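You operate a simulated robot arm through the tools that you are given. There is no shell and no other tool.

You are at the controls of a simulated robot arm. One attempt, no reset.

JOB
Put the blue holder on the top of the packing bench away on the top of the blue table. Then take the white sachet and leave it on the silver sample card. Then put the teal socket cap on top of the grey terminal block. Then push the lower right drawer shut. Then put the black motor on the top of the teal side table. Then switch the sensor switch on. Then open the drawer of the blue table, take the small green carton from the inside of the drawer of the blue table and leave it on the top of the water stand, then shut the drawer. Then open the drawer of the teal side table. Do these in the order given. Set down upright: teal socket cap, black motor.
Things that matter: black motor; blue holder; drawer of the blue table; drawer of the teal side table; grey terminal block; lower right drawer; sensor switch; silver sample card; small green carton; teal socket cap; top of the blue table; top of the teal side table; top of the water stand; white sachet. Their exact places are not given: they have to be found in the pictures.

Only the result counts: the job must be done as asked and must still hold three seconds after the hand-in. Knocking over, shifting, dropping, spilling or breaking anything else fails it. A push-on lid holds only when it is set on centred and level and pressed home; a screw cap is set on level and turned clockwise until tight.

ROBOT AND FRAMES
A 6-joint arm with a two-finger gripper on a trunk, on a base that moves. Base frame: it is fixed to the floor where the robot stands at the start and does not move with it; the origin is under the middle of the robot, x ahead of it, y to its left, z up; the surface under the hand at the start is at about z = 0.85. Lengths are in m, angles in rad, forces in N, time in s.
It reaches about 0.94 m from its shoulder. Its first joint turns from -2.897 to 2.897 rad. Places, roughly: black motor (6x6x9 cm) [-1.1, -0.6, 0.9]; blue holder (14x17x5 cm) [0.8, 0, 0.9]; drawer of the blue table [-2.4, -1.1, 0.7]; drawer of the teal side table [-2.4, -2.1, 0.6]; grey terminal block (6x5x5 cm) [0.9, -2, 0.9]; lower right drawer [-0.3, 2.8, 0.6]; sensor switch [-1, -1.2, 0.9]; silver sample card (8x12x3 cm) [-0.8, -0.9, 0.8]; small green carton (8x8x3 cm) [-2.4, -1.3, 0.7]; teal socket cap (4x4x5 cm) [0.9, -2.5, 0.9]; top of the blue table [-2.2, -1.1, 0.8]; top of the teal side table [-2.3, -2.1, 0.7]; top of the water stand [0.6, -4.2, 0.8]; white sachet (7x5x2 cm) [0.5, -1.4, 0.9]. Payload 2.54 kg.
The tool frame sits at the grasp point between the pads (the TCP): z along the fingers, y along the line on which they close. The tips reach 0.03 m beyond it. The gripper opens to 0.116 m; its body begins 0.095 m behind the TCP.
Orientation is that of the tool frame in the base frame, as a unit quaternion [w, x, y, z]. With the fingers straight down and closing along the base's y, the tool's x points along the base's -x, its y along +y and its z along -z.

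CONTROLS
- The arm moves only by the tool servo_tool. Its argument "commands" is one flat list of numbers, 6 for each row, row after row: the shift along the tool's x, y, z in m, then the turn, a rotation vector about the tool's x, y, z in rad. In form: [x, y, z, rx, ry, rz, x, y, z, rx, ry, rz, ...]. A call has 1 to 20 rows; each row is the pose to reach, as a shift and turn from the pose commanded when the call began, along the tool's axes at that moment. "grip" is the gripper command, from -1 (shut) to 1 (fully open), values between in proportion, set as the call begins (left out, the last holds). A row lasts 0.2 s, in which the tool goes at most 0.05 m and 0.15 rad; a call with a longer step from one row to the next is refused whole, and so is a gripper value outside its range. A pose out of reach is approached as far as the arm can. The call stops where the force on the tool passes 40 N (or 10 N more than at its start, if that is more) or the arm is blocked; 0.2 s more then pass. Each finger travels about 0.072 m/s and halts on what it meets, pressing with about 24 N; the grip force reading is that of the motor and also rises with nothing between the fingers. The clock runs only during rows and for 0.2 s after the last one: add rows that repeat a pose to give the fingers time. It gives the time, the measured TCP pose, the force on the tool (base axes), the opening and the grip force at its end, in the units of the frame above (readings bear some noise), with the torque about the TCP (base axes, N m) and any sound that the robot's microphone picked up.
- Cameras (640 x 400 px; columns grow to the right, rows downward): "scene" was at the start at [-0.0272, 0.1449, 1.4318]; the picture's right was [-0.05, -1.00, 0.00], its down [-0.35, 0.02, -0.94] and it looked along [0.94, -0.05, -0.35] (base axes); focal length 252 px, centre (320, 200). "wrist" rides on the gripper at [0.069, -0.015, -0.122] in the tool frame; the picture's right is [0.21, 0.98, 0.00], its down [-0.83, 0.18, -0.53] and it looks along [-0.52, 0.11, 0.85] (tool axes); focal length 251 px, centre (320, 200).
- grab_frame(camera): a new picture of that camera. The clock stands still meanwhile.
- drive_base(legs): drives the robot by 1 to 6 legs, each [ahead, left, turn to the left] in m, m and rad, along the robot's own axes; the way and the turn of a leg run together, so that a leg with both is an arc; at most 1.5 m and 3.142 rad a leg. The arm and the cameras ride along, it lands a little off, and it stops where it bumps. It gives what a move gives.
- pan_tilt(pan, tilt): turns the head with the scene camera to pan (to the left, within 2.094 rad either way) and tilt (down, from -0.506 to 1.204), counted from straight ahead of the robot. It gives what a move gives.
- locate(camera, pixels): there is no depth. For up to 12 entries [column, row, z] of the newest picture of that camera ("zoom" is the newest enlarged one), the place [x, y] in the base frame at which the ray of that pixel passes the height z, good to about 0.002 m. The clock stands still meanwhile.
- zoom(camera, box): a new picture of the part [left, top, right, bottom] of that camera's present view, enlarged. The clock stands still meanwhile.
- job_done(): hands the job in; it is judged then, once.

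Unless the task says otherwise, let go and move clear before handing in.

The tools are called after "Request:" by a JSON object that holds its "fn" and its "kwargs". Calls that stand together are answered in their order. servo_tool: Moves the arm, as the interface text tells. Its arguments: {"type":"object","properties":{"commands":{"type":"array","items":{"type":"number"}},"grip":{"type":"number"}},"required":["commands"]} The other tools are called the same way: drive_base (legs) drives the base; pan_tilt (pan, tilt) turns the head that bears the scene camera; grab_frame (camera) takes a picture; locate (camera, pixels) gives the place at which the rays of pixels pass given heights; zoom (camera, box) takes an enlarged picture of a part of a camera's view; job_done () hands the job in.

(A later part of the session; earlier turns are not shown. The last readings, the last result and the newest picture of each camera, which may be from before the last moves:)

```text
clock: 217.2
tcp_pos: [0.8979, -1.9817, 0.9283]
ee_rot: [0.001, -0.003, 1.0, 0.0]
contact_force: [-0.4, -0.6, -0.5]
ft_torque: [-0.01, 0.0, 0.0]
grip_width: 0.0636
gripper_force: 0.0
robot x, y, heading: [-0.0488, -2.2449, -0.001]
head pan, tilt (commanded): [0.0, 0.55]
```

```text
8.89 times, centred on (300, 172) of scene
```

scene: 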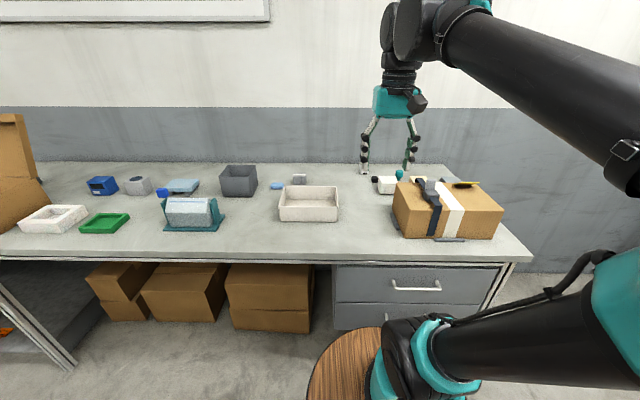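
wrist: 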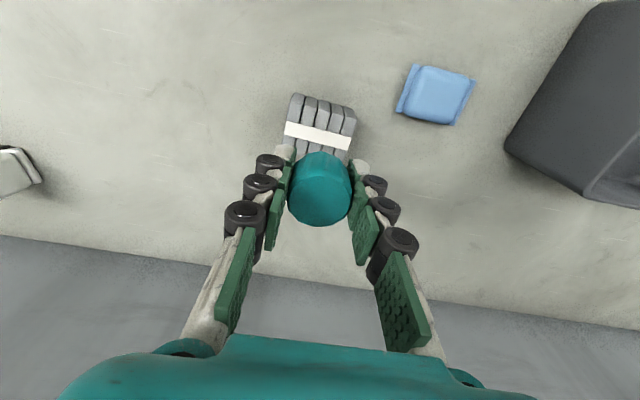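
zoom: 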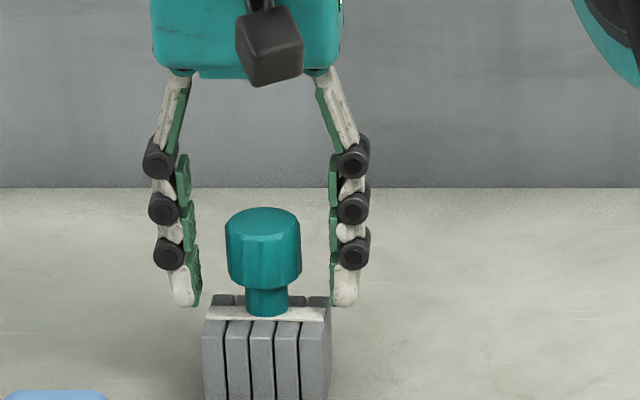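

The cap stands upright on the block. I'll rise straight up and check.

Request:
{"fn": "servo_tool", "kwargs": {"commands": [0, 0, -0.03, 0, 0, 0, 0, 0, -0.07, 0, 0, 0, 0, 0, -0.11, 0, 0, 0, 0, 0, -0.16, 0, 0, 0, 0, 0, -0.21, 0, 0, 0, 0, 0, -0.26, 0, 0, 0, 0, 0, -0.26, 0, 0, 0]}}

Request:
{"fn": "zoom", "kwargs": {"camera": "scene", "box": [270, 150, 330, 195]}}

Request:
{"fn": "servo_tool", "kwargs": {"commands": [0.045, -0.02, 0, 0, 0, 0, 0.09, -0.04, 0, 0, 0, 0, 0.135, -0.07, 0, 0, 0, 0, 0.18, -0.1, 0, 0, 0, 0, 0.22, -0.13, 0, 0, 0, 0, 0.26, -0.16, 0, 0, 0, 0, 0.3, -0.19, 0, 0, 0, 0, 0.34, -0.22, 0, 0, 0, 0, 0.38, -0.24, 0, 0, 0, 0, 0.4, -0.265, 0, 0, 0, 0, 0.4, -0.265, 0, 0, 0, 0]}}

```text
clock: 218.8
tcp_pos: [0.8873, -1.9861, 1.1807]
ee_rot: [0.001, -0.003, 1.0, 0.0]
contact_force: [0.2, -0.3, -0.4]
ft_torque: [0.0, 0.06, 0.0]
grip_width: 0.0641
gripper_force: 0.1
out of reach, approached as far as the arm can: row 6, 7
robot x, y, heading: [-0.0482, -2.2478, -0.002]
head pan, tilt (commanded): [0.0, 0.55]
```

```text
8.89 times, centred on (300, 172) of scene
```

zoom: 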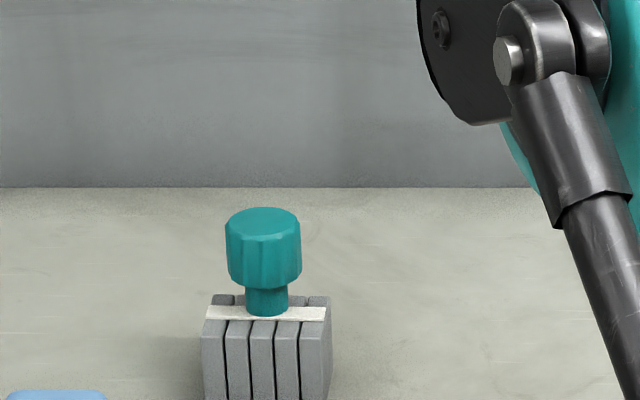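

```text
refused: row 3 steps farther than a row can; nothing moved
```

The cap stands on the block. I'll pull the arm in and head for the drawer unit at the left.

Request:
{"fn": "servo_tool", "kwargs": {"commands": [0.035, -0.022, 0, 0, 0, 0, 0.07, -0.045, 0, 0, 0, 0, 0.105, -0.068, 0, 0, 0, 0, 0.14, -0.09, 0, 0, 0, 0, 0.175, -0.114, 0, 0, 0, 0, 0.21, -0.138, 0, 0, 0, 0, 0.245, -0.16, 0, 0, 0, 0, 0.28, -0.184, 0, 0, 0, 0, 0.315, -0.208, 0, 0, 0, 0, 0.35, -0.232, 0, 0, 0, 0, 0.39, -0.255, 0, 0, 0, 0, 0.39, -0.255, 0, 0, 0, 0], "grip": 0}}

Request:
{"fn": "drive_base", "kwargs": {"legs": [[-0.1, 0, 0], [0, 0, 1.575], [1.5, 0, 0], [1.4, 0, 0]]}}

Request:
{"fn": "pan_tilt", "kwargs": {"pan": 0.0, "tilt": 0.4}}

Request:
{"fn": "grab_frame", "kwargs": {"camera": "scene"}}

```text
clock: 221.4
tcp_pos: [0.498, -2.2422, 1.1793]
ee_rot: [0.001, -0.002, 1.0, 0.0]
contact_force: [-1.0, -1.2, -0.2]
ft_torque: [-0.01, -0.04, 0.0]
grip_width: 0.0579
gripper_force: 0.1
robot x, y, heading: [-0.0478, -2.2433, -0.003]
head pan, tilt (commanded): [0.0, 0.55]
```

```text
clock: 240.0
tcp_pos: [-0.2385, 1.1961, 1.1799]
ee_rot: [-0.001, 0.718, -0.696, 0.0]
contact_force: [0.4, -0.3, 0.3]
ft_torque: [0.01, 0.01, -0.02]
grip_width: 0.0582
gripper_force: 0.1
robot x, y, heading: [-0.2199, 0.6525, 1.595]
head pan, tilt (commanded): [0.0, 0.55]
```

```text
clock: 240.7
tcp_pos: [-0.2394, 1.1959, 1.1808]
ee_rot: [-0.001, 0.718, -0.696, 0.0]
contact_force: [-0.1, 0.2, -0.3]
ft_torque: [0.01, 0.01, 0.01]
grip_width: 0.058
gripper_force: 0.0
robot x, y, heading: [-0.2195, 0.6517, 1.598]
head pan, tilt (commanded): [0.0, 0.4]
```

```text
taken
```

scene: 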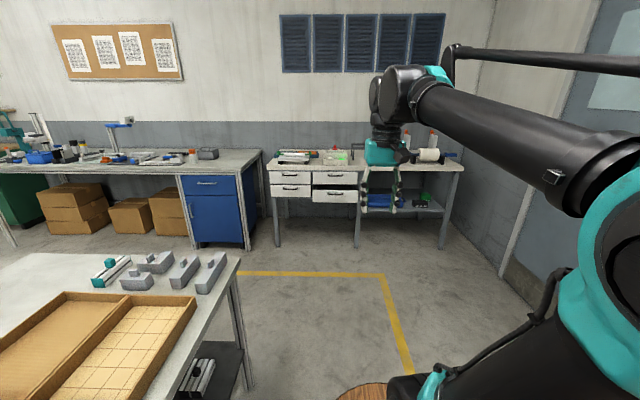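

The drawer unit is ahead, with the lower right drawer at (333,196) standing out. I'll drive ~1 m closer and correct the heading.

Request:
{"fn": "drive_base", "kwargs": {"legs": [[0, 0, -0.027], [0.95, 0, 0]]}}

Request:
{"fn": "pan_tilt", "kwargs": {"pan": 0.1, "tilt": 0.65}}

Request:
{"fn": "grab_frame", "kwargs": {"camera": "scene"}}

Request:
{"fn": "zoom", "kwargs": {"camera": "scene", "box": [200, 120, 480, 300]}}

```text
clock: 246.0
tcp_pos: [-0.2186, 2.1406, 1.1803]
ee_rot: [0.001, -0.707, 0.707, 0.001]
contact_force: [0.6, -0.8, 0.5]
ft_torque: [0.01, -0.02, 0.0]
grip_width: 0.0578
gripper_force: 0.1
robot x, y, heading: [-0.2161, 1.5932, 1.565]
head pan, tilt (commanded): [0.0, 0.4]
```

```text
clock: 246.8
tcp_pos: [-0.2193, 2.1407, 1.1797]
ee_rot: [0.001, -0.707, 0.708, 0.001]
contact_force: [0.1, -0.2, 0.4]
ft_torque: [-0.01, 0.0, 0.0]
grip_width: 0.058
gripper_force: 0.1
robot x, y, heading: [-0.2163, 1.5945, 1.568]
head pan, tilt (commanded): [0.099, 0.649]
```

```text
taken
```

scene: 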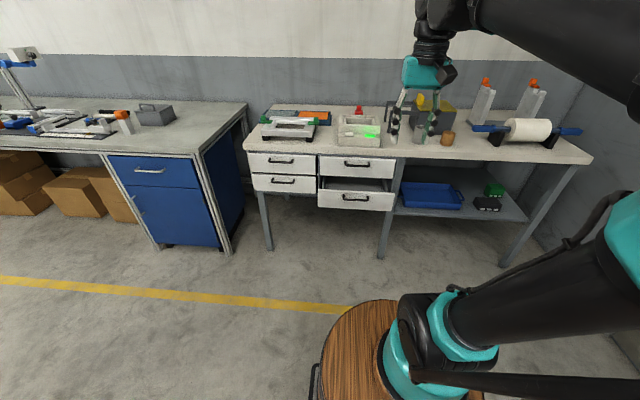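

```text
2.22 times, centred on (340, 210) of scene
```

zoom: 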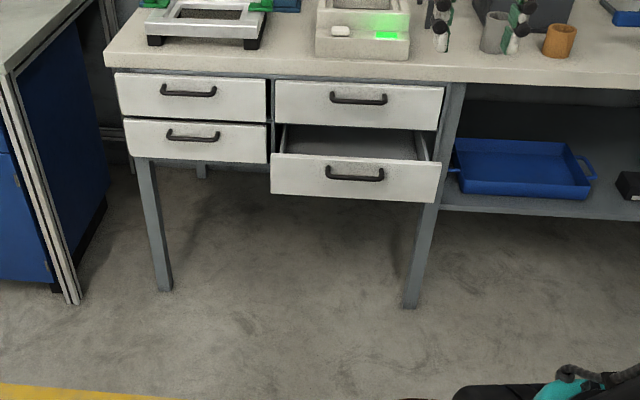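

The lower right drawer stands open with its front at zoom (355,178). I'll locate the leg feet and front edges to find the geometry.

Request:
{"fn": "locate", "kwargs": {"camera": "zoom", "pixels": [[410, 307, 0], [165, 290, 0], [270, 195, 0.55], [436, 203, 0.55], [272, 153, 0.65], [440, 160, 0.65], [275, 120, 0.7], [440, 130, 0.7], [266, 163, 0.6], [105, 66, 0.85], [575, 92, 0.85], [355, 175, 0.6]]}}

```text
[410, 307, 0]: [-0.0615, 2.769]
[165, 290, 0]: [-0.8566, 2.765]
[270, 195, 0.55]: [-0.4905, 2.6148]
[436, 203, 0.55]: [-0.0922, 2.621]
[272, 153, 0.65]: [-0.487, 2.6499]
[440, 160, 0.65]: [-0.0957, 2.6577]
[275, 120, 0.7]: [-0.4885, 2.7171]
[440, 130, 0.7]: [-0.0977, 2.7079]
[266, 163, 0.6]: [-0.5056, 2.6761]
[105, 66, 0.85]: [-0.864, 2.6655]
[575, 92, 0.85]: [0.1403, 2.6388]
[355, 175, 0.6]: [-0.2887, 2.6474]
```

Drawer front spans x −0.49..−0.095, about y≈2.6 now vs ≈2.72 when shut. I'll close the gripper and tip it forward to push beside the handle at x≈−0.165.

Request:
{"fn": "servo_tool", "kwargs": {"commands": [0, 0, 0, 0, -0.14, 0, 0, 0, 0, 0, -0.28, 0, 0, 0, 0, 0, -0.42, 0, 0, 0, 0, 0, -0.56, 0, 0, 0, 0, 0, -0.7, 0, 0, 0, 0, 0, -0.84, 0, 0, 0, 0, 0, -0.98, 0, 0, 0, 0, 0, -1.12, 0, 0, 0, 0, 0, -1.26, 0, 0, 0, 0, 0, -1.4, 0, 0, 0, 0, 0, -1.4, 0], "grip": -1}}

Request:
{"fn": "grab_frame", "kwargs": {"camera": "scene"}}

Request:
{"fn": "grab_frame", "kwargs": {"camera": "wrist"}}

```text
clock: 249.2
tcp_pos: [-0.2364, 2.1762, 1.1799]
ee_rot: [-0.456, 0.54, -0.54, -0.457]
contact_force: [-0.3, -0.3, 0.2]
ft_torque: [-0.01, 0.03, 0.02]
grip_width: 0.0
gripper_force: 24.2
out of reach, approached as far as the arm can: row 8, 9, 10, 11
robot x, y, heading: [-0.2167, 1.5952, 1.565]
head pan, tilt (commanded): [0.099, 0.649]
```

```text
taken
```

scene: 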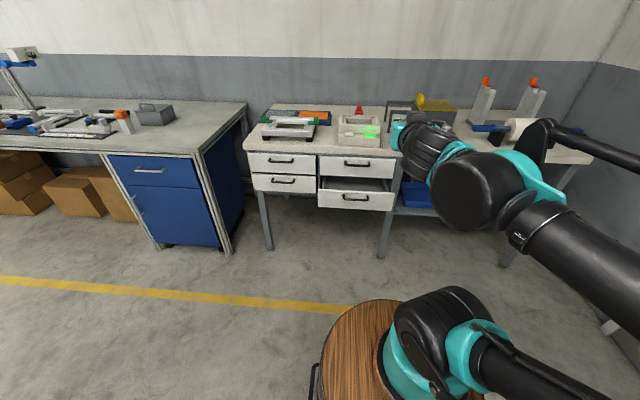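

```text
taken
```

wrist: 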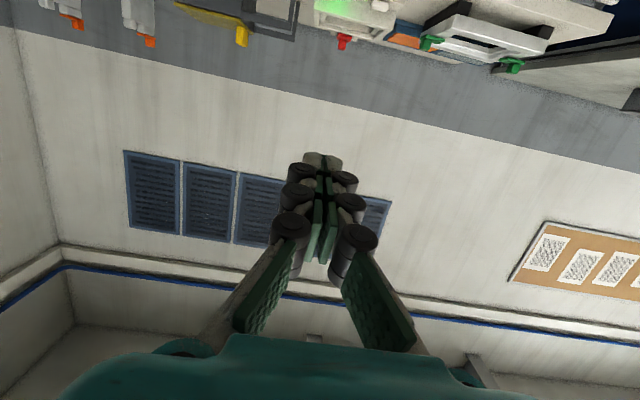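

The gripper is now nearly horizontal pointing at the unit. I'll move forward to y≈2.45 and then down to z≈0.62, right of the handle.

Request:
{"fn": "servo_tool", "kwargs": {"commands": [-0.0065, -0.01, 0.0386, 0, 0, 0, -0.013, -0.02, 0.077, 0, 0, 0, -0.0195, -0.03, 0.116, 0, 0, 0, -0.026, -0.04, 0.154, 0, 0, 0, -0.0325, -0.05, 0.193, 0, 0, 0, -0.039, -0.06, 0.231, 0, 0, 0, -0.0455, -0.071, 0.27, 0, 0, 0, -0.003, -0.071, 0.277, 0, 0, 0, 0.039, -0.071, 0.284, 0, 0, 0, 0.082, -0.071, 0.291, 0, 0, 0, 0.124, -0.071, 0.299, 0, 0, 0, 0.167, -0.071, 0.306, 0, 0, 0, 0.209, -0.071, 0.313, 0, 0, 0, 0.251, -0.071, 0.32, 0, 0, 0, 0.294, -0.071, 0.327, 0, 0, 0, 0.336, -0.071, 0.334, 0, 0, 0, 0.379, -0.071, 0.341, 0, 0, 0, 0.421, -0.071, 0.349, 0, 0, 0, 0.464, -0.071, 0.356, 0, 0, 0, 0.5065, -0.071, 0.363, 0, 0, 0]}}

Request:
{"fn": "grab_frame", "kwargs": {"camera": "scene"}}

Request:
{"fn": "grab_frame", "kwargs": {"camera": "wrist"}}

```text
clock: 253.4
tcp_pos: [-0.1594, 2.6193, 0.7421]
ee_rot: [0.456, -0.541, 0.541, 0.455]
contact_force: [0.7, -0.2, -0.3]
ft_torque: [-0.05, 0.05, 0.01]
grip_width: 0.0001
gripper_force: 24.3
out of reach, approached as far as the arm can: row 14, 15, 16, 17, 18, 19, 20
robot x, y, heading: [-0.2202, 1.5928, 1.564]
head pan, tilt (commanded): [0.099, 0.649]
```

```text
taken
```

scene: 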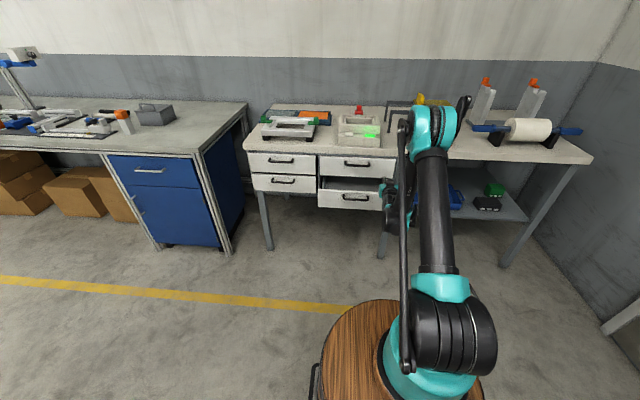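

```text
taken
```

wrist: 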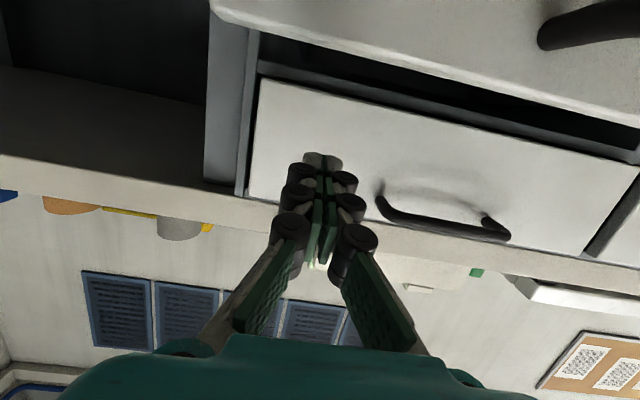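

The low horizontal pose near the robot is out of reach; the tip now faces the upper drawer front above the open one. I'll retreat up and back, then pitch the gripper to ~45° down instead.

Request:
{"fn": "servo_tool", "kwargs": {"commands": [-0.02, 0, -0.04, 0, 0, 0, -0.045, 0, -0.08, 0, 0, 0, -0.07, 0, -0.12, 0, 0, 0, -0.093, 0, -0.157, 0, 0, 0, -0.093, 0, -0.157, 0, 0.14, 0, -0.093, 0, -0.157, 0, 0.28, 0, -0.093, 0, -0.157, 0, 0.42, 0, -0.093, 0, -0.157, 0, 0.56, 0, -0.093, 0, -0.157, 0, 0.56, 0]}}

Request:
{"fn": "grab_frame", "kwargs": {"camera": "wrist"}}

```text
clock: 255.4
tcp_pos: [-0.1616, 2.4787, 0.8624]
ee_rot: [-0.289, 0.646, -0.645, -0.289]
contact_force: [0.5, -1.2, 0.3]
ft_torque: [0.01, -0.01, 0.01]
grip_width: 0.0002
gripper_force: 24.1
out of reach, approached as far as the arm can: row 1, 2, 3, 4
robot x, y, heading: [-0.2204, 1.5927, 1.566]
head pan, tilt (commanded): [0.099, 0.649]
```

```text
taken
```

wrist: 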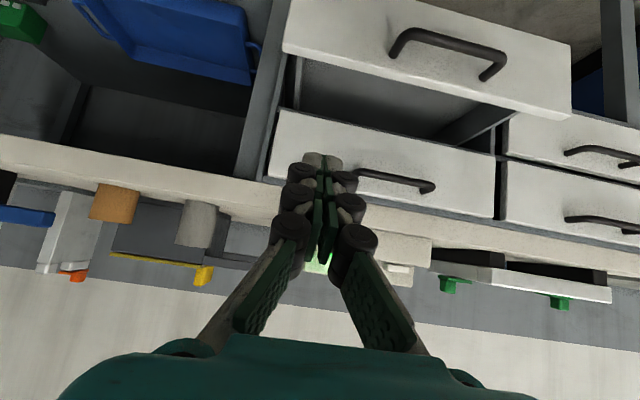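

Now the wrist view (upside down) shows the lower drawer's front top edge from (285,50) to (562,117). I'll triangulate its height and y.

Request:
{"fn": "locate", "kwargs": {"camera": "wrist", "pixels": [[284, 50, 0.65], [562, 118, 0.65], [284, 50, 0.67], [562, 118, 0.67], [284, 50, 0.63], [562, 118, 0.63], [275, 180, 0.7], [275, 180, 0.68], [455, 38, 0.62], [494, 218, 0.7]]}}

Request:
{"fn": "grab_frame", "kwargs": {"camera": "scene"}}

```text
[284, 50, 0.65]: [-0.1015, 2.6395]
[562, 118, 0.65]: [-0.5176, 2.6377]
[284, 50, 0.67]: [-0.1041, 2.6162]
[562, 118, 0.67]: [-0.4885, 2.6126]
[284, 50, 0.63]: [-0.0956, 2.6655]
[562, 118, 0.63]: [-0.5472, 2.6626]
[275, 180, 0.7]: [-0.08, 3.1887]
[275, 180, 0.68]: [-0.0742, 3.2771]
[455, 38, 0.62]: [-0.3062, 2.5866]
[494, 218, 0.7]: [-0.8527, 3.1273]
```

```text
taken
```

scene: 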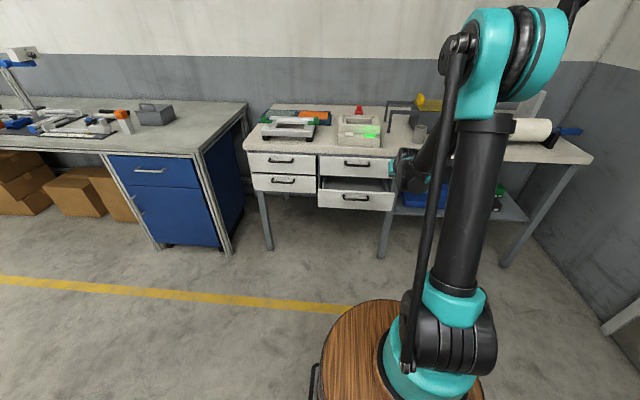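

Drawer front's top edge is at z≈0.67, y≈2.615 (shut ≈2.745). I'll lower the pitched gripper to z≈0.61 in front of it, right of the handle.

Request:
{"fn": "servo_tool", "kwargs": {"commands": [0.027, -0.001, 0.031, 0, 0, 0, 0.055, -0.002, 0.063, 0, 0, 0, 0.083, -0.003, 0.094, 0, 0, 0, 0.111, -0.004, 0.126, 0, 0, 0, 0.139, -0.005, 0.158, 0, 0, 0, 0.1665, -0.005, 0.189, 0, 0, 0, 0.1665, -0.005, 0.189, 0, 0, 0]}}

Request:
{"fn": "grab_frame", "kwargs": {"camera": "scene"}}

Request:
{"fn": "grab_frame", "kwargs": {"camera": "wrist"}}

```text
clock: 257.0
tcp_pos: [-0.1533, 2.5476, 0.6376]
ee_rot: [0.289, -0.645, 0.646, 0.287]
contact_force: [-0.1, -0.1, 0.1]
ft_torque: [-0.01, -0.04, 0.01]
grip_width: 0.0
gripper_force: 24.1
out of reach, approached as far as the arm can: row 5, 6, 7
robot x, y, heading: [-0.2174, 1.5935, 1.567]
head pan, tilt (commanded): [0.099, 0.649]
```

```text
taken
```

scene: 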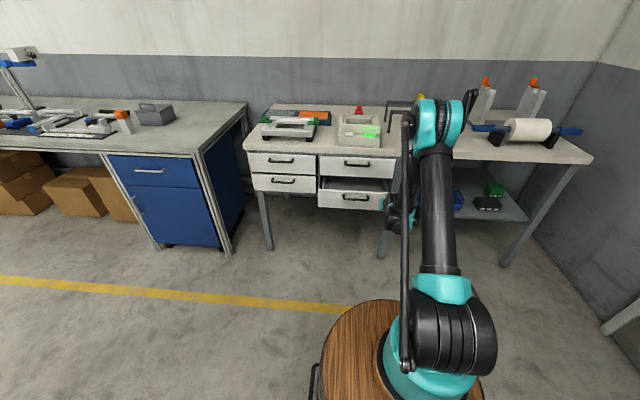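

```text
taken
```

wrist: 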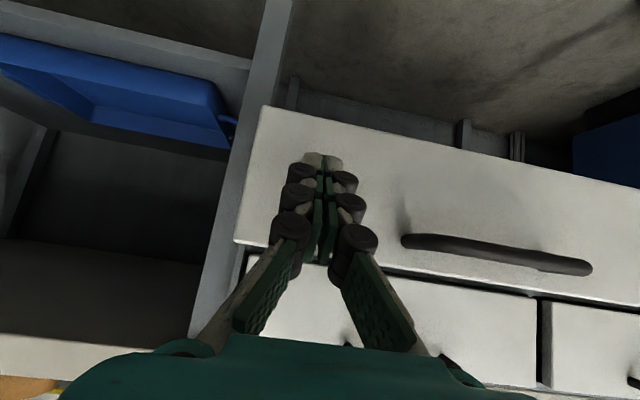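

The fingertips face the drawer front right of its handle. I'll push forward along +y in small steps.

Request:
{"fn": "servo_tool", "kwargs": {"commands": [-0.013, 0, 0.017, 0, 0, 0, -0.025, 0, 0.034, 0, 0, 0, -0.037, 0, 0.051, 0, 0, 0, -0.05, 0, 0.068, 0, 0, 0, -0.062, 0, 0.085, 0, 0, 0, -0.074, 0, 0.102, 0, 0, 0, -0.086, 0, 0.12, 0, 0, 0, -0.097, 0, 0.139, 0, 0, 0, -0.097, 0, 0.139, 0, 0, 0]}}

Request:
{"fn": "grab_frame", "kwargs": {"camera": "scene"}}

Request:
{"fn": "grab_frame", "kwargs": {"camera": "wrist"}}

```text
clock: 258.6
tcp_pos: [-0.1536, 2.6934, 0.6216]
ee_rot: [0.287, -0.646, 0.647, 0.286]
contact_force: [0.3, -11.7, 2.5]
ft_torque: [-0.04, 0.01, 0.04]
grip_width: 0.0061
gripper_force: 28.1
robot x, y, heading: [-0.2186, 1.5971, 1.565]
head pan, tilt (commanded): [0.099, 0.649]
stopped in row 8: the force on the tool passed its limit at 63 N (the readings are from after the stop); the commanded pose is now the measured one
```

```text
taken
```

scene: 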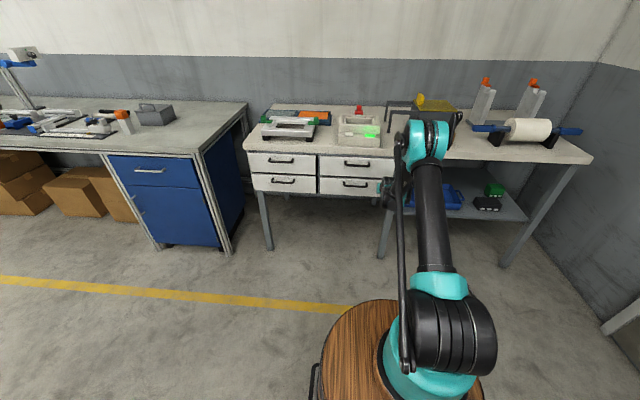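

```text
taken
```

wrist: 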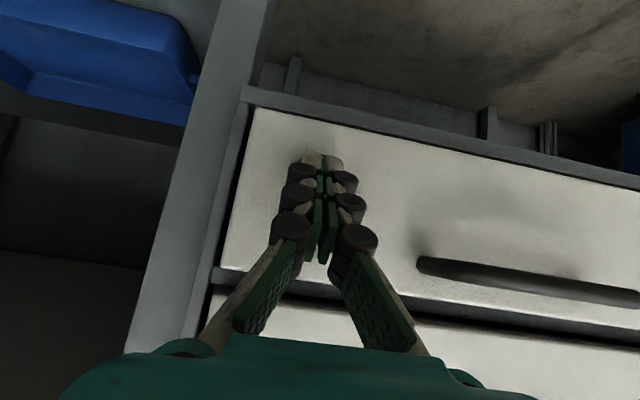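

The drawer front is flush with its frame (stopped at 63 N). I'll back the gripper away and zoom to verify.

Request:
{"fn": "servo_tool", "kwargs": {"commands": [0.02, 0, -0.03, 0, 0, 0, 0.041, 0, -0.057, 0, 0, 0, 0.062, 0, -0.086, 0, 0, 0, 0.082, 0, -0.114, 0, 0, 0, 0.062, 0, -0.15, 0, 0, 0, 0.04, 0, -0.19, 0, 0, 0, 0.02, 0, -0.23, 0, 0, 0, 0, 0, -0.27, 0, 0, 0, -0.02, 0, -0.3, 0, 0, 0, -0.038, 0, -0.32, 0, 0, 0, -0.038, 0, -0.32, 0, 0, 0]}}

Request:
{"fn": "zoom", "kwargs": {"camera": "scene", "box": [230, 130, 430, 270]}}

Request:
{"fn": "grab_frame", "kwargs": {"camera": "wrist"}}

```text
clock: 261.1
tcp_pos: [-0.1528, 2.4825, 0.8633]
ee_rot: [-0.287, 0.647, -0.645, -0.287]
contact_force: [-0.6, -0.2, 0.0]
ft_torque: [-0.02, 0.0, 0.01]
grip_width: 0.0
gripper_force: 29.0
robot x, y, heading: [-0.2206, 1.5918, 1.565]
head pan, tilt (commanded): [0.099, 0.649]
```

```text
2.86 times, centred on (330, 200) of scene
```

zoom: 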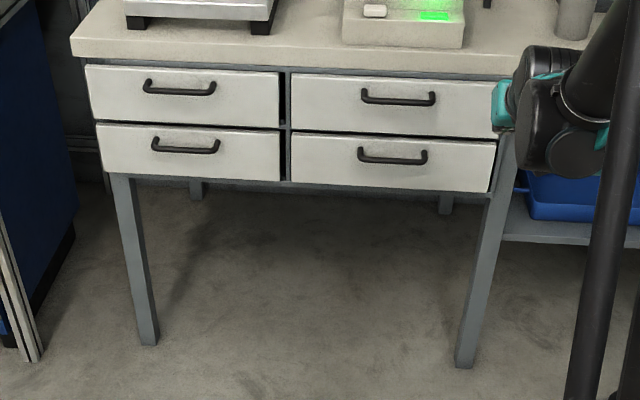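

```text
taken
```

wrist: 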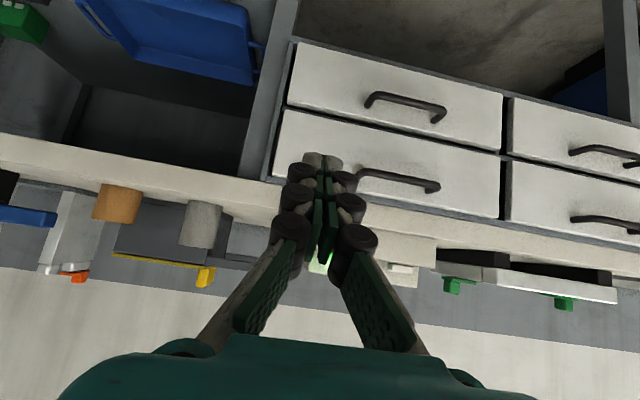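

The drawer looks shut; I'll zoom closer to make sure it's flush with its neighbours.

Request:
{"fn": "zoom", "kwargs": {"camera": "scene", "box": [290, 160, 410, 210]}}

Request:
{"fn": "zoom", "kwargs": {"camera": "wrist", "box": [440, 60, 640, 240]}}

```text
5.33 times, centred on (350, 185) of scene
```

zoom: 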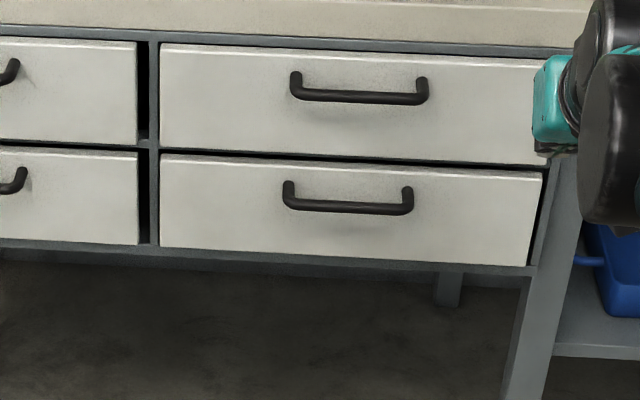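

```text
2.22 times, centred on (540, 150) of wrist
```

zoom: 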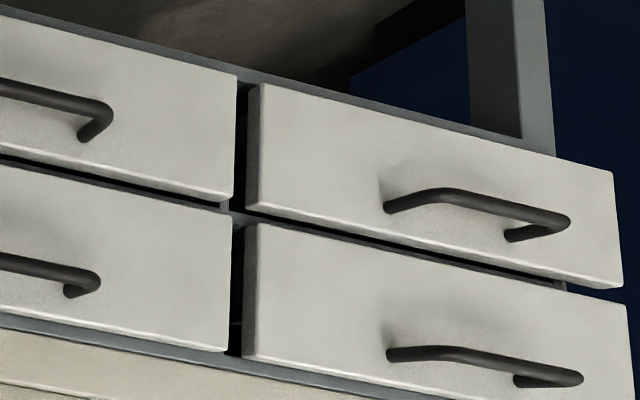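

The drawer is flush. Now I'll return the arm to its tucked pose and go for the black motor.

Request:
{"fn": "servo_tool", "kwargs": {"commands": [-0.001, 0.006, -0.042, 0, 0.076, 0, -0.002, 0.012, -0.085, 0, 0.153, 0, -0.003, 0.018, -0.127, 0, 0.229, 0, -0.004, 0.024, -0.169, 0, 0.305, 0, -0.005, 0.03, -0.211, 0, 0.382, 0, -0.006, 0.036, -0.254, 0, 0.458, 0, -0.007, 0.042, -0.296, 0, 0.535, 0, -0.008, 0.048, -0.338, 0, 0.611, 0, -0.009, 0.054, -0.38, 0, 0.687, 0, -0.01, 0.06, -0.423, 0, 0.764, 0, -0.01, 0.067, -0.465, 0, 0.841, 0, -0.01, 0.067, -0.465, 0, 0.841, 0], "grip": 0.4}}

```text
clock: 263.6
tcp_pos: [-0.2217, 2.1447, 1.1825]
ee_rot: [-0.002, -0.706, 0.708, -0.003]
contact_force: [0.0, -0.4, 0.6]
ft_torque: [0.0, 0.0, 0.04]
grip_width: 0.0813
gripper_force: 0.1
robot x, y, heading: [-0.2163, 1.5943, 1.567]
head pan, tilt (commanded): [0.099, 0.649]
```

Arm tucked. I'll reverse down the aisle to y≈−0.6 and turn left to face the island.

Request:
{"fn": "drive_base", "kwargs": {"legs": [[-1.1, -0.03, 0], [-1.1, -0.03, 0], [0, 0, 1.573]]}}

Request:
{"fn": "pan_tilt", "kwargs": {"pan": 0.0, "tilt": 0.6}}

Request:
{"fn": "grab_frame", "kwargs": {"camera": "scene"}}

Request:
{"fn": "grab_frame", "kwargs": {"camera": "wrist"}}

```text
clock: 278.4
tcp_pos: [-0.7145, -0.6269, 1.1821]
ee_rot: [-0.001, 1.0, 0.002, 0.003]
contact_force: [-0.3, 0.4, 0.1]
ft_torque: [-0.03, -0.01, 0.0]
grip_width: 0.0813
gripper_force: 0.0
robot x, y, heading: [-0.163, -0.6158, 3.142]
head pan, tilt (commanded): [0.099, 0.649]
```

```text
clock: 279.1
tcp_pos: [-0.7135, -0.6273, 1.1824]
ee_rot: [-0.001, 1.0, 0.002, 0.002]
contact_force: [-0.4, -0.6, 1.0]
ft_torque: [0.0, 0.02, 0.01]
grip_width: 0.0808
gripper_force: 0.2
robot x, y, heading: [-0.1642, -0.6199, 3.142]
head pan, tilt (commanded): [0.0, 0.6]
```

```text
taken
```

scene: 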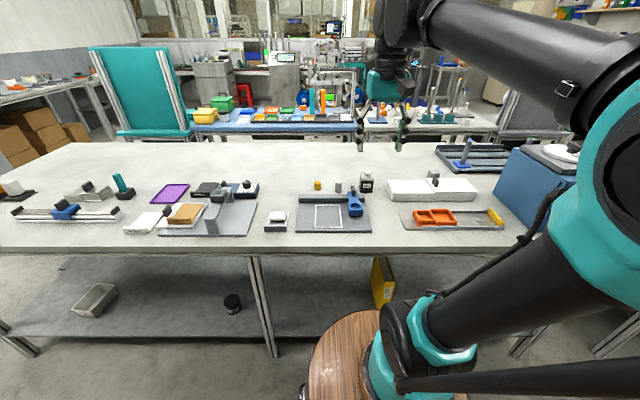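

```text
taken
```

wrist: 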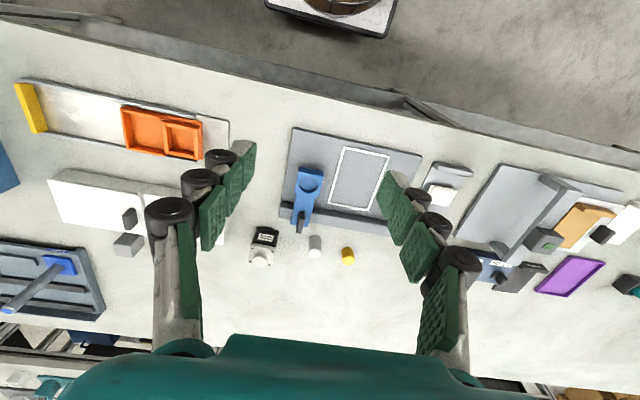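

The black motor is at wrist (263,245), beside a silver pin (316,245). I'll zoom and locate it.

Request:
{"fn": "zoom", "kwargs": {"camera": "wrist", "box": [220, 190, 380, 290]}}

Request:
{"fn": "zoom", "kwargs": {"camera": "scene", "box": [300, 160, 400, 230]}}

```text
4.00 times, centred on (300, 240) of wrist
```

zoom: 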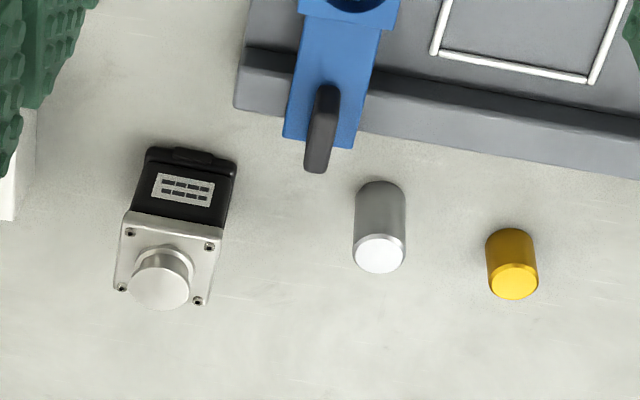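

```text
5.71 times, centred on (350, 195) of scene
```

zoom: 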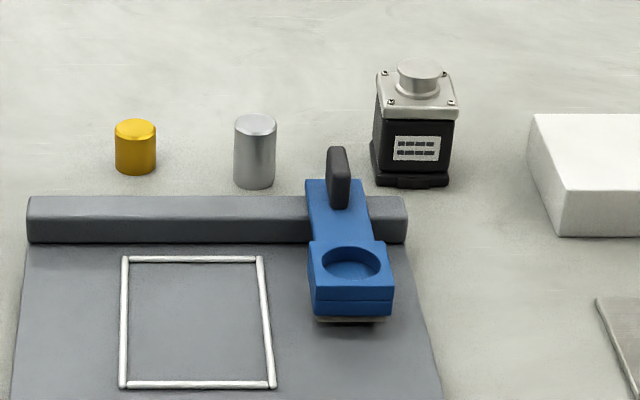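

I'll locate the motor's base edge and top plate.

Request:
{"fn": "locate", "kwargs": {"camera": "scene", "pixels": [[355.0, 193.0, 0.81], [368.5, 193.0, 0.81], [367.0, 172.0, 0.87], [357.0, 178.5, 0.88], [371.5, 180.5, 0.88], [371.0, 172.5, 0.88], [357.5, 172.5, 0.88]]}}

Request:
{"fn": "zoom", "kwargs": {"camera": "wrist", "box": [220, 190, 380, 290]}}

Request:
{"fn": "locate", "kwargs": {"camera": "zoom", "pixels": [[147, 148, 0.81], [237, 160, 0.81], [125, 212, 0.88], [222, 228, 0.88], [210, 305, 0.88], [115, 290, 0.88], [158, 288, 0.9], [380, 250, 0.87], [318, 165, 0.87], [282, 135, 0.84]]}}

```text
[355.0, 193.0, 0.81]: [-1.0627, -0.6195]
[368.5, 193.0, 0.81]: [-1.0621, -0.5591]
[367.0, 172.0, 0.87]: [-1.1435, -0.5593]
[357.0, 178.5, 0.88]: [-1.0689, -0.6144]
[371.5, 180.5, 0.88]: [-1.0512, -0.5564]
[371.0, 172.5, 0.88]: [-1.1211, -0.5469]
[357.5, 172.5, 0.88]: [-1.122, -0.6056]
```

```text
4.00 times, centred on (300, 240) of wrist
```

zoom: 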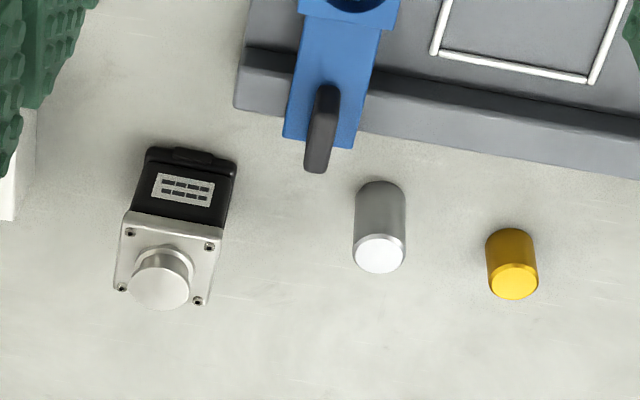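

```text
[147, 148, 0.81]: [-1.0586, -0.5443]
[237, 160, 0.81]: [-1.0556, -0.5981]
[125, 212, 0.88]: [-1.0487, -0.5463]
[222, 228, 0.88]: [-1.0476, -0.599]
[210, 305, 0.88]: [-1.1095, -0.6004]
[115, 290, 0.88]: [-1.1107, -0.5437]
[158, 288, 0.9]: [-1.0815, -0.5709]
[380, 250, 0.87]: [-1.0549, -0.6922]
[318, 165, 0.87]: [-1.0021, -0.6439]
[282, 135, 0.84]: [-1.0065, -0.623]
```

Motor centre ≈(−1.082,−0.572), ~5.7 cm square, axis-aligned. I'll go above it with the fingers at 9 cm opening, closing along y.

Request:
{"fn": "servo_tool", "kwargs": {"commands": [-0.041, -0.006, 0, 0, 0, 0, -0.082, -0.012, 0, 0, 0, 0, -0.123, -0.018, 0, 0, 0, 0, -0.164, -0.024, 0, 0, 0, 0, -0.205, -0.03, 0, 0, 0, 0, -0.246, -0.037, 0, 0, 0, 0, -0.287, -0.043, 0, 0, 0, 0, -0.328, -0.049, 0, 0, 0, 0, -0.3685, -0.055, 0, 0, 0, 0, -0.3685, -0.055, 0.04, 0, 0, 0, -0.3685, -0.055, 0.08, 0, 0, 0, -0.3685, -0.055, 0.12, 0, 0, 0, -0.3685, -0.055, 0.15, 0, 0, 0, -0.3685, -0.055, 0.15, 0, 0, 0], "grip": 0.6}}

Request:
{"fn": "grab_frame", "kwargs": {"camera": "wrist"}}

Request:
{"fn": "zoom", "kwargs": {"camera": "scene", "box": [300, 130, 440, 220]}}

```text
clock: 282.1
tcp_pos: [-1.0822, -0.5704, 1.0304]
ee_rot: [0.0, 1.0, 0.001, 0.003]
contact_force: [-0.3, 0.2, -1.0]
ft_torque: [-0.02, 0.01, 0.04]
grip_width: 0.0929
gripper_force: 0.1
robot x, y, heading: [-0.164, -0.6195, 3.146]
head pan, tilt (commanded): [0.0, 0.6]
```

```text
taken
```

wrist: 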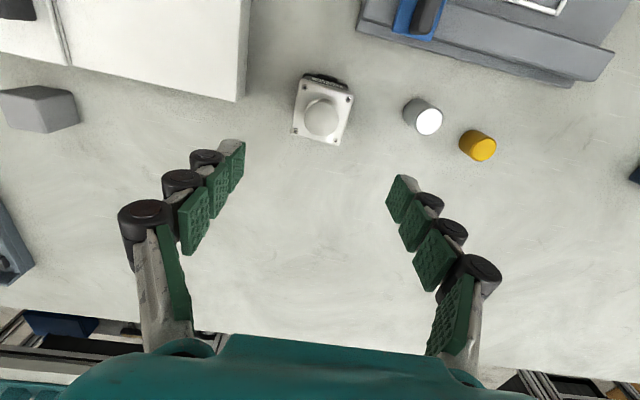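

```text
4.44 times, centred on (370, 175) of scene
```

zoom: 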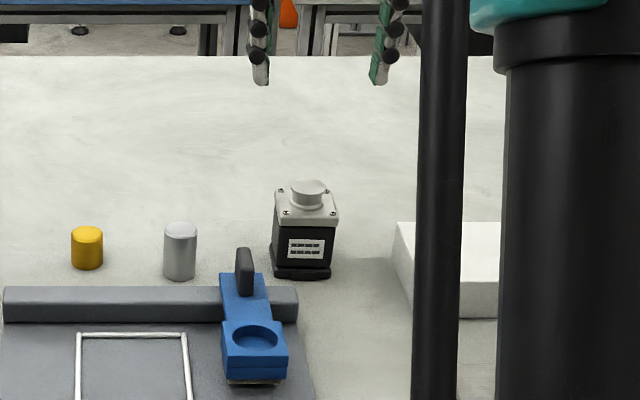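

I'll check the motor's top plate from this closer view.

Request:
{"fn": "locate", "kwargs": {"camera": "wrist", "pixels": [[303, 78, 0.88], [354, 91, 0.88], [342, 145, 0.88], [292, 132, 0.88], [321, 118, 0.9], [241, 98, 0.87], [305, 75, 0.82], [345, 80, 0.82], [408, 105, 0.82]]}}

Request:
{"fn": "zoom", "kwargs": {"camera": "wrist", "box": [270, 60, 380, 160]}}

```text
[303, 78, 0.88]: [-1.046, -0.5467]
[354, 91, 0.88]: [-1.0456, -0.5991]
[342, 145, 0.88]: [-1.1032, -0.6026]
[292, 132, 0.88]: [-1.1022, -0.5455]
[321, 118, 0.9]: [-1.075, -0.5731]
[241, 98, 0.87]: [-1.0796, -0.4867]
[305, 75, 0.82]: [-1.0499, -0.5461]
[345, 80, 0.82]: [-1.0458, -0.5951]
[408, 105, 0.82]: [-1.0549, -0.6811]
```

```text
4.00 times, centred on (325, 110) of wrist
```

zoom: 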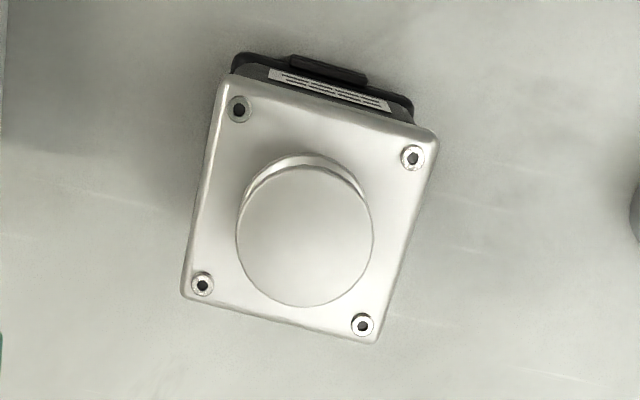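

Two views put the motor's centre at (−1.0735,−0.573), boss top z≈0.905. I'll descend to TCP z≈0.862.

Request:
{"fn": "servo_tool", "kwargs": {"commands": [0.0087, 0.0026, 0.04, 0, 0, 0, 0.0087, 0.0026, 0.08, 0, 0, 0, 0.0087, 0.0026, 0.12, 0, 0, 0, 0.0087, 0.0026, 0.15, 0, 0, 0, 0.0087, 0.0026, 0.168, 0, 0, 0, 0.0087, 0.0026, 0.168, 0, 0, 0]}}

Request:
{"fn": "grab_frame", "kwargs": {"camera": "wrist"}}

Request:
{"fn": "zoom", "kwargs": {"camera": "scene", "box": [320, 150, 420, 220]}}

```text
clock: 283.5
tcp_pos: [-1.0728, -0.5756, 0.8626]
ee_rot: [-0.002, 1.0, 0.002, 0.003]
contact_force: [0.6, -0.1, 0.0]
ft_torque: [-0.01, 0.0, 0.01]
grip_width: 0.0929
gripper_force: 0.1
robot x, y, heading: [-0.1629, -0.6194, 3.144]
head pan, tilt (commanded): [0.0, 0.6]
```

```text
taken
```

wrist: 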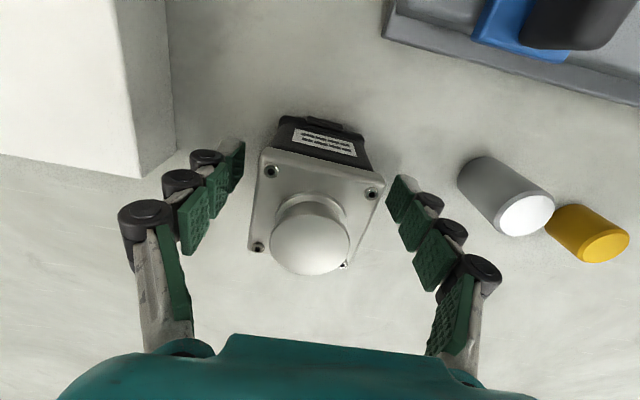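

```text
5.71 times, centred on (370, 185) of scene
```

zoom: 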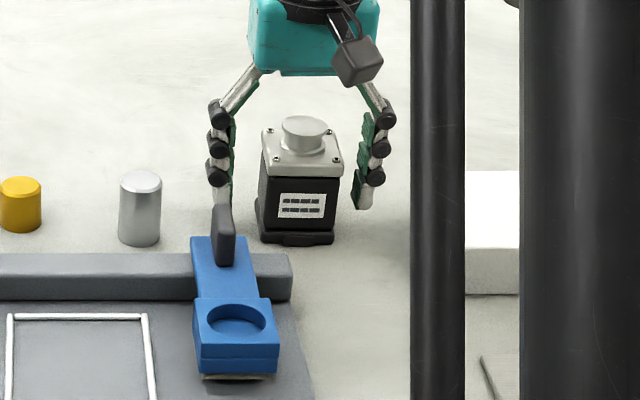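

The motor is between the fingers with clearance each side. Closing.

Request:
{"fn": "servo_tool", "kwargs": {"commands": [0, 0, 0, 0, 0, 0, 0, 0, 0, 0, 0, 0, 0, 0, 0, 0, 0, 0, 0, 0, 0, 0, 0, 0], "grip": -1}}

Request:
{"fn": "servo_tool", "kwargs": {"commands": [0, 0, -0.01, 0, 0, 0, 0, 0, -0.02, 0, 0, 0, 0, 0, -0.04, 0, 0, 0, 0, 0, -0.06, 0, 0, 0, 0, 0, -0.06, 0, 0, 0]}}

Request:
{"fn": "grab_frame", "kwargs": {"camera": "wrist"}}

Request:
{"fn": "zoom", "kwargs": {"camera": "scene", "box": [320, 140, 420, 210]}}

```text
clock: 284.5
tcp_pos: [-1.0729, -0.5748, 0.8627]
ee_rot: [-0.001, 1.0, 0.001, 0.003]
contact_force: [-0.4, 3.1, 6.0]
ft_torque: [0.11, 0.02, -0.14]
grip_width: 0.0554
gripper_force: 23.7
robot x, y, heading: [-0.1656, -0.6197, 3.142]
head pan, tilt (commanded): [0.0, 0.6]
```

```text
clock: 285.7
tcp_pos: [-1.0719, -0.5752, 0.923]
ee_rot: [-0.002, 1.0, 0.002, 0.003]
contact_force: [0.6, -0.4, -7.0]
ft_torque: [0.02, -0.01, 0.0]
grip_width: 0.0558
gripper_force: 23.8
robot x, y, heading: [-0.1681, -0.6234, 3.144]
head pan, tilt (commanded): [0.0, 0.6]
```

```text
taken
```

wrist: 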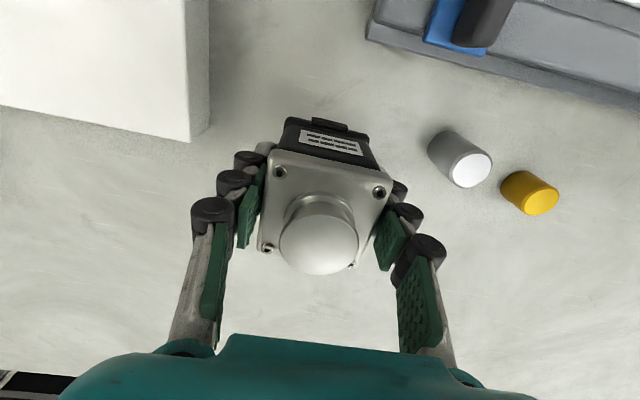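

```text
5.71 times, centred on (370, 175) of scene
```

zoom: 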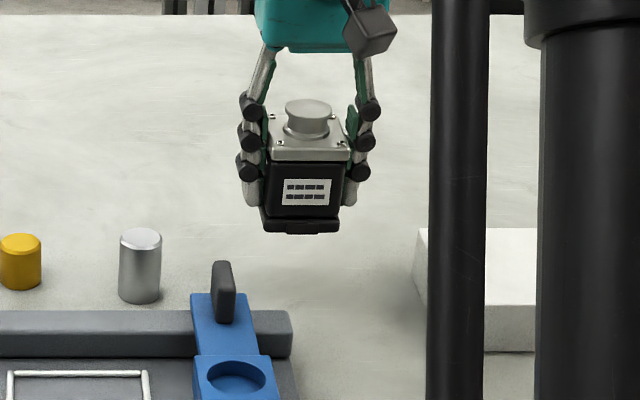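

The motor is lifted upright (7 N, 56 mm grip). I'll tuck it in and drive round to the teal side table.

Request:
{"fn": "servo_tool", "kwargs": {"commands": [0, 0, -0.045, 0, 0, 0, 0, 0, -0.09, 0, 0, 0, 0, 0, -0.135, 0, 0, 0, 0, 0, -0.18, 0, 0, 0, 0, 0, -0.225, 0, 0, 0, 0, 0, -0.267, 0, 0, 0, 0.04, 0.005, -0.267, 0, 0, 0, 0.08, 0.01, -0.267, 0, 0, 0, 0.12, 0.015, -0.267, 0, 0, 0, 0.16, 0.02, -0.267, 0, 0, 0, 0.2, 0.025, -0.267, 0, 0, 0, 0.24, 0.03, -0.267, 0, 0, 0, 0.28, 0.035, -0.267, 0, 0, 0, 0.32, 0.04, -0.267, 0, 0, 0, 0.36, 0.045, -0.267, 0, 0, 0, 0.36, 0.045, -0.267, 0, 0, 0]}}

Request:
{"fn": "drive_base", "kwargs": {"legs": [[0, 0, 1.57], [1.3, 0, 0], [1.25, 0, 0]]}}

Request:
{"fn": "grab_frame", "kwargs": {"camera": "wrist"}}

```text
clock: 289.1
tcp_pos: [-0.7139, -0.6192, 1.1905]
ee_rot: [-0.001, 1.0, 0.002, 0.003]
contact_force: [-0.8, 0.3, -6.8]
ft_torque: [0.0, -0.02, -0.02]
grip_width: 0.0559
gripper_force: 24.0
robot x, y, heading: [-0.1635, -0.6184, 3.142]
head pan, tilt (commanded): [0.0, 0.6]
```

```text
clock: 305.4
tcp_pos: [-0.1637, -3.7319, 1.1914]
ee_rot: [-0.003, 0.705, 0.71, 0.002]
contact_force: [-0.2, 0.1, -7.9]
ft_torque: [0.01, -0.02, -0.03]
grip_width: 0.0554
gripper_force: 24.2
robot x, y, heading: [-0.1637, -3.1815, -1.572]
head pan, tilt (commanded): [0.0, 0.6]
```

```text
taken
```

wrist: 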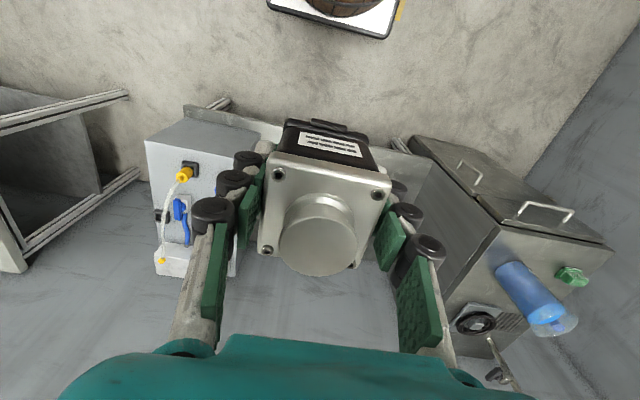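

The motor is still held well. I'll turn to face +x and back along the corridor to x≈−3.2.

Request:
{"fn": "drive_base", "kwargs": {"legs": [[0, 0, 1.572], [-1.5, 0, 0], [-1.5, 0, 0]]}}

Request:
{"fn": "pan_tilt", "kwargs": {"pan": 0.75, "tilt": 0.5}}

Request:
{"fn": "grab_frame", "kwargs": {"camera": "scene"}}

Request:
{"fn": "zoom", "kwargs": {"camera": "scene", "box": [200, 60, 440, 260]}}

```text
clock: 323.8
tcp_pos: [-2.6353, -3.1826, 1.1921]
ee_rot: [-0.002, -0.001, 1.0, -0.001]
contact_force: [0.2, -0.1, -7.2]
ft_torque: [-0.05, 0.0, -0.02]
grip_width: 0.0556
gripper_force: 23.5
robot x, y, heading: [-3.1878, -3.1766, -0.001]
head pan, tilt (commanded): [0.0, 0.6]
```

```text
clock: 324.9
tcp_pos: [-2.6354, -3.1831, 1.1915]
ee_rot: [-0.003, -0.002, 1.0, -0.001]
contact_force: [-0.1, 0.0, -6.9]
ft_torque: [-0.01, 0.01, 0.04]
grip_width: 0.0555
gripper_force: 24.1
robot x, y, heading: [-3.1878, -3.1787, -0.003]
head pan, tilt (commanded): [0.75, 0.499]
```

```text
taken
```

scene: 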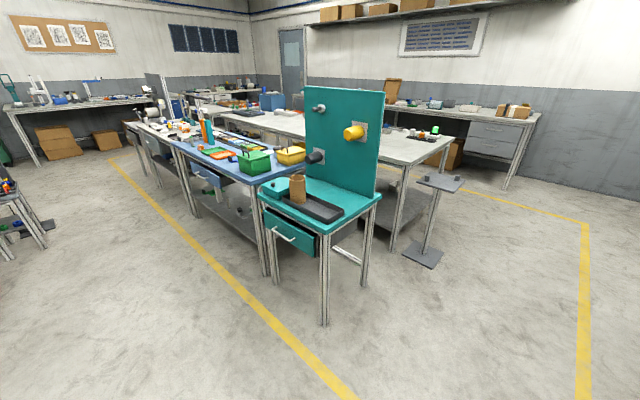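

```text
2.00 times, centred on (320, 160) of scene
```

zoom: 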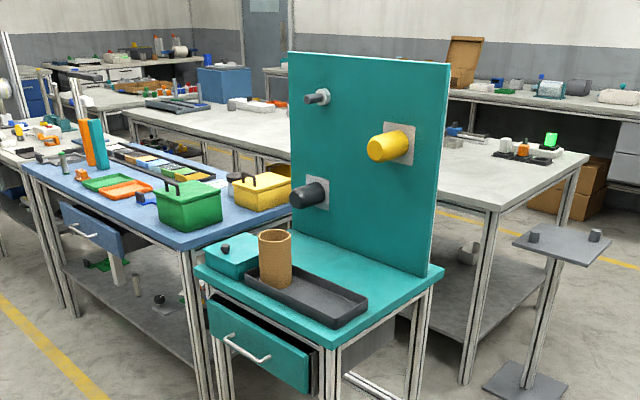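

I'll slide left to y≈−2.15 so that I face the teal side table directly.

Request:
{"fn": "drive_base", "kwargs": {"legs": [[0, 1.03, 0]]}}

Request:
{"fn": "pan_tilt", "kwargs": {"pan": -0.1, "tilt": 0.55}}

Request:
{"fn": "grab_frame", "kwargs": {"camera": "scene"}}

Request:
{"fn": "grab_frame", "kwargs": {"camera": "wrist"}}

Request:
{"fn": "zoom", "kwargs": {"camera": "scene", "box": [180, 60, 440, 280]}}

```text
clock: 330.2
tcp_pos: [-2.6313, -2.1501, 1.1923]
ee_rot: [-0.003, 0.0, 1.0, -0.001]
contact_force: [0.2, 0.5, -8.3]
ft_torque: [0.01, 0.03, -0.02]
grip_width: 0.0557
gripper_force: 24.6
robot x, y, heading: [-3.1804, -2.1454, -0.005]
head pan, tilt (commanded): [0.75, 0.499]
```

```text
clock: 331.4
tcp_pos: [-2.6315, -2.1496, 1.1921]
ee_rot: [-0.002, 0.001, 1.0, -0.001]
contact_force: [0.3, 0.4, -7.2]
ft_torque: [0.02, 0.06, 0.0]
grip_width: 0.0554
gripper_force: 24.3
robot x, y, heading: [-3.1834, -2.146, -0.008]
head pan, tilt (commanded): [-0.099, 0.55]
```

```text
taken
```

scene: 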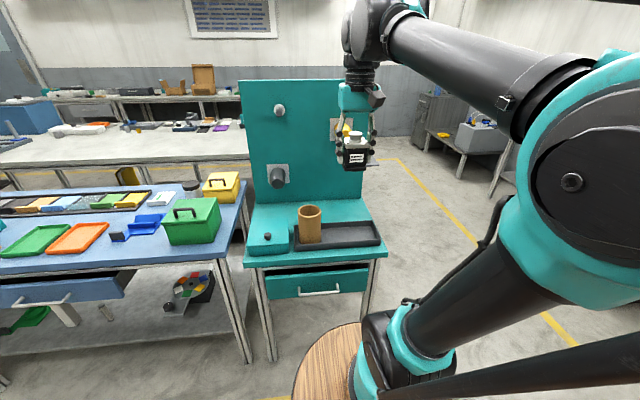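

```text
taken
```

wrist: 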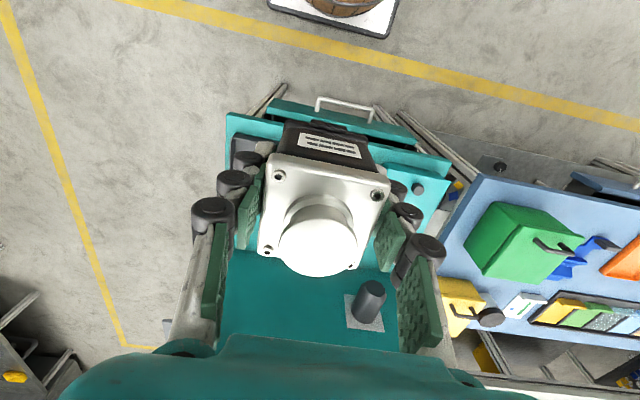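

```text
1.82 times, centred on (310, 170) of scene
```

zoom: 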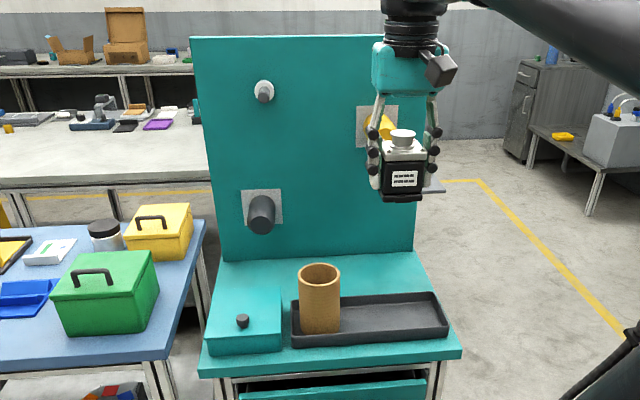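

The free strip lies behind the tray and before the panel, around zoom (370,275). I'll locate its limits.

Request:
{"fn": "locate", "kwargs": {"camera": "zoom", "pixels": [[200, 370, 0.7], [461, 348, 0.7], [222, 262, 0.7], [415, 250, 0.7], [340, 298, 0.72], [436, 292, 0.72], [448, 330, 0.7], [205, 345, 0.7], [260, 230, 0.88], [262, 200, 0.9], [320, 330, 0.71], [375, 120, 1.05]]}}

```text
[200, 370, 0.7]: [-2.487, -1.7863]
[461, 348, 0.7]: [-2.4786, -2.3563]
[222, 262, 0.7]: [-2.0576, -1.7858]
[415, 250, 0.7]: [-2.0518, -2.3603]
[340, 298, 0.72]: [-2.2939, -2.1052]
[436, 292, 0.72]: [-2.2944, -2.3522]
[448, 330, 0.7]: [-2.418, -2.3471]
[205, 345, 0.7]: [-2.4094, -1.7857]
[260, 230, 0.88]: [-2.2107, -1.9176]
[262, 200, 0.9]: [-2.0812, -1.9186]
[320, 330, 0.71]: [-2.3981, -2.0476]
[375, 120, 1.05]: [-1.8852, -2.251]
```

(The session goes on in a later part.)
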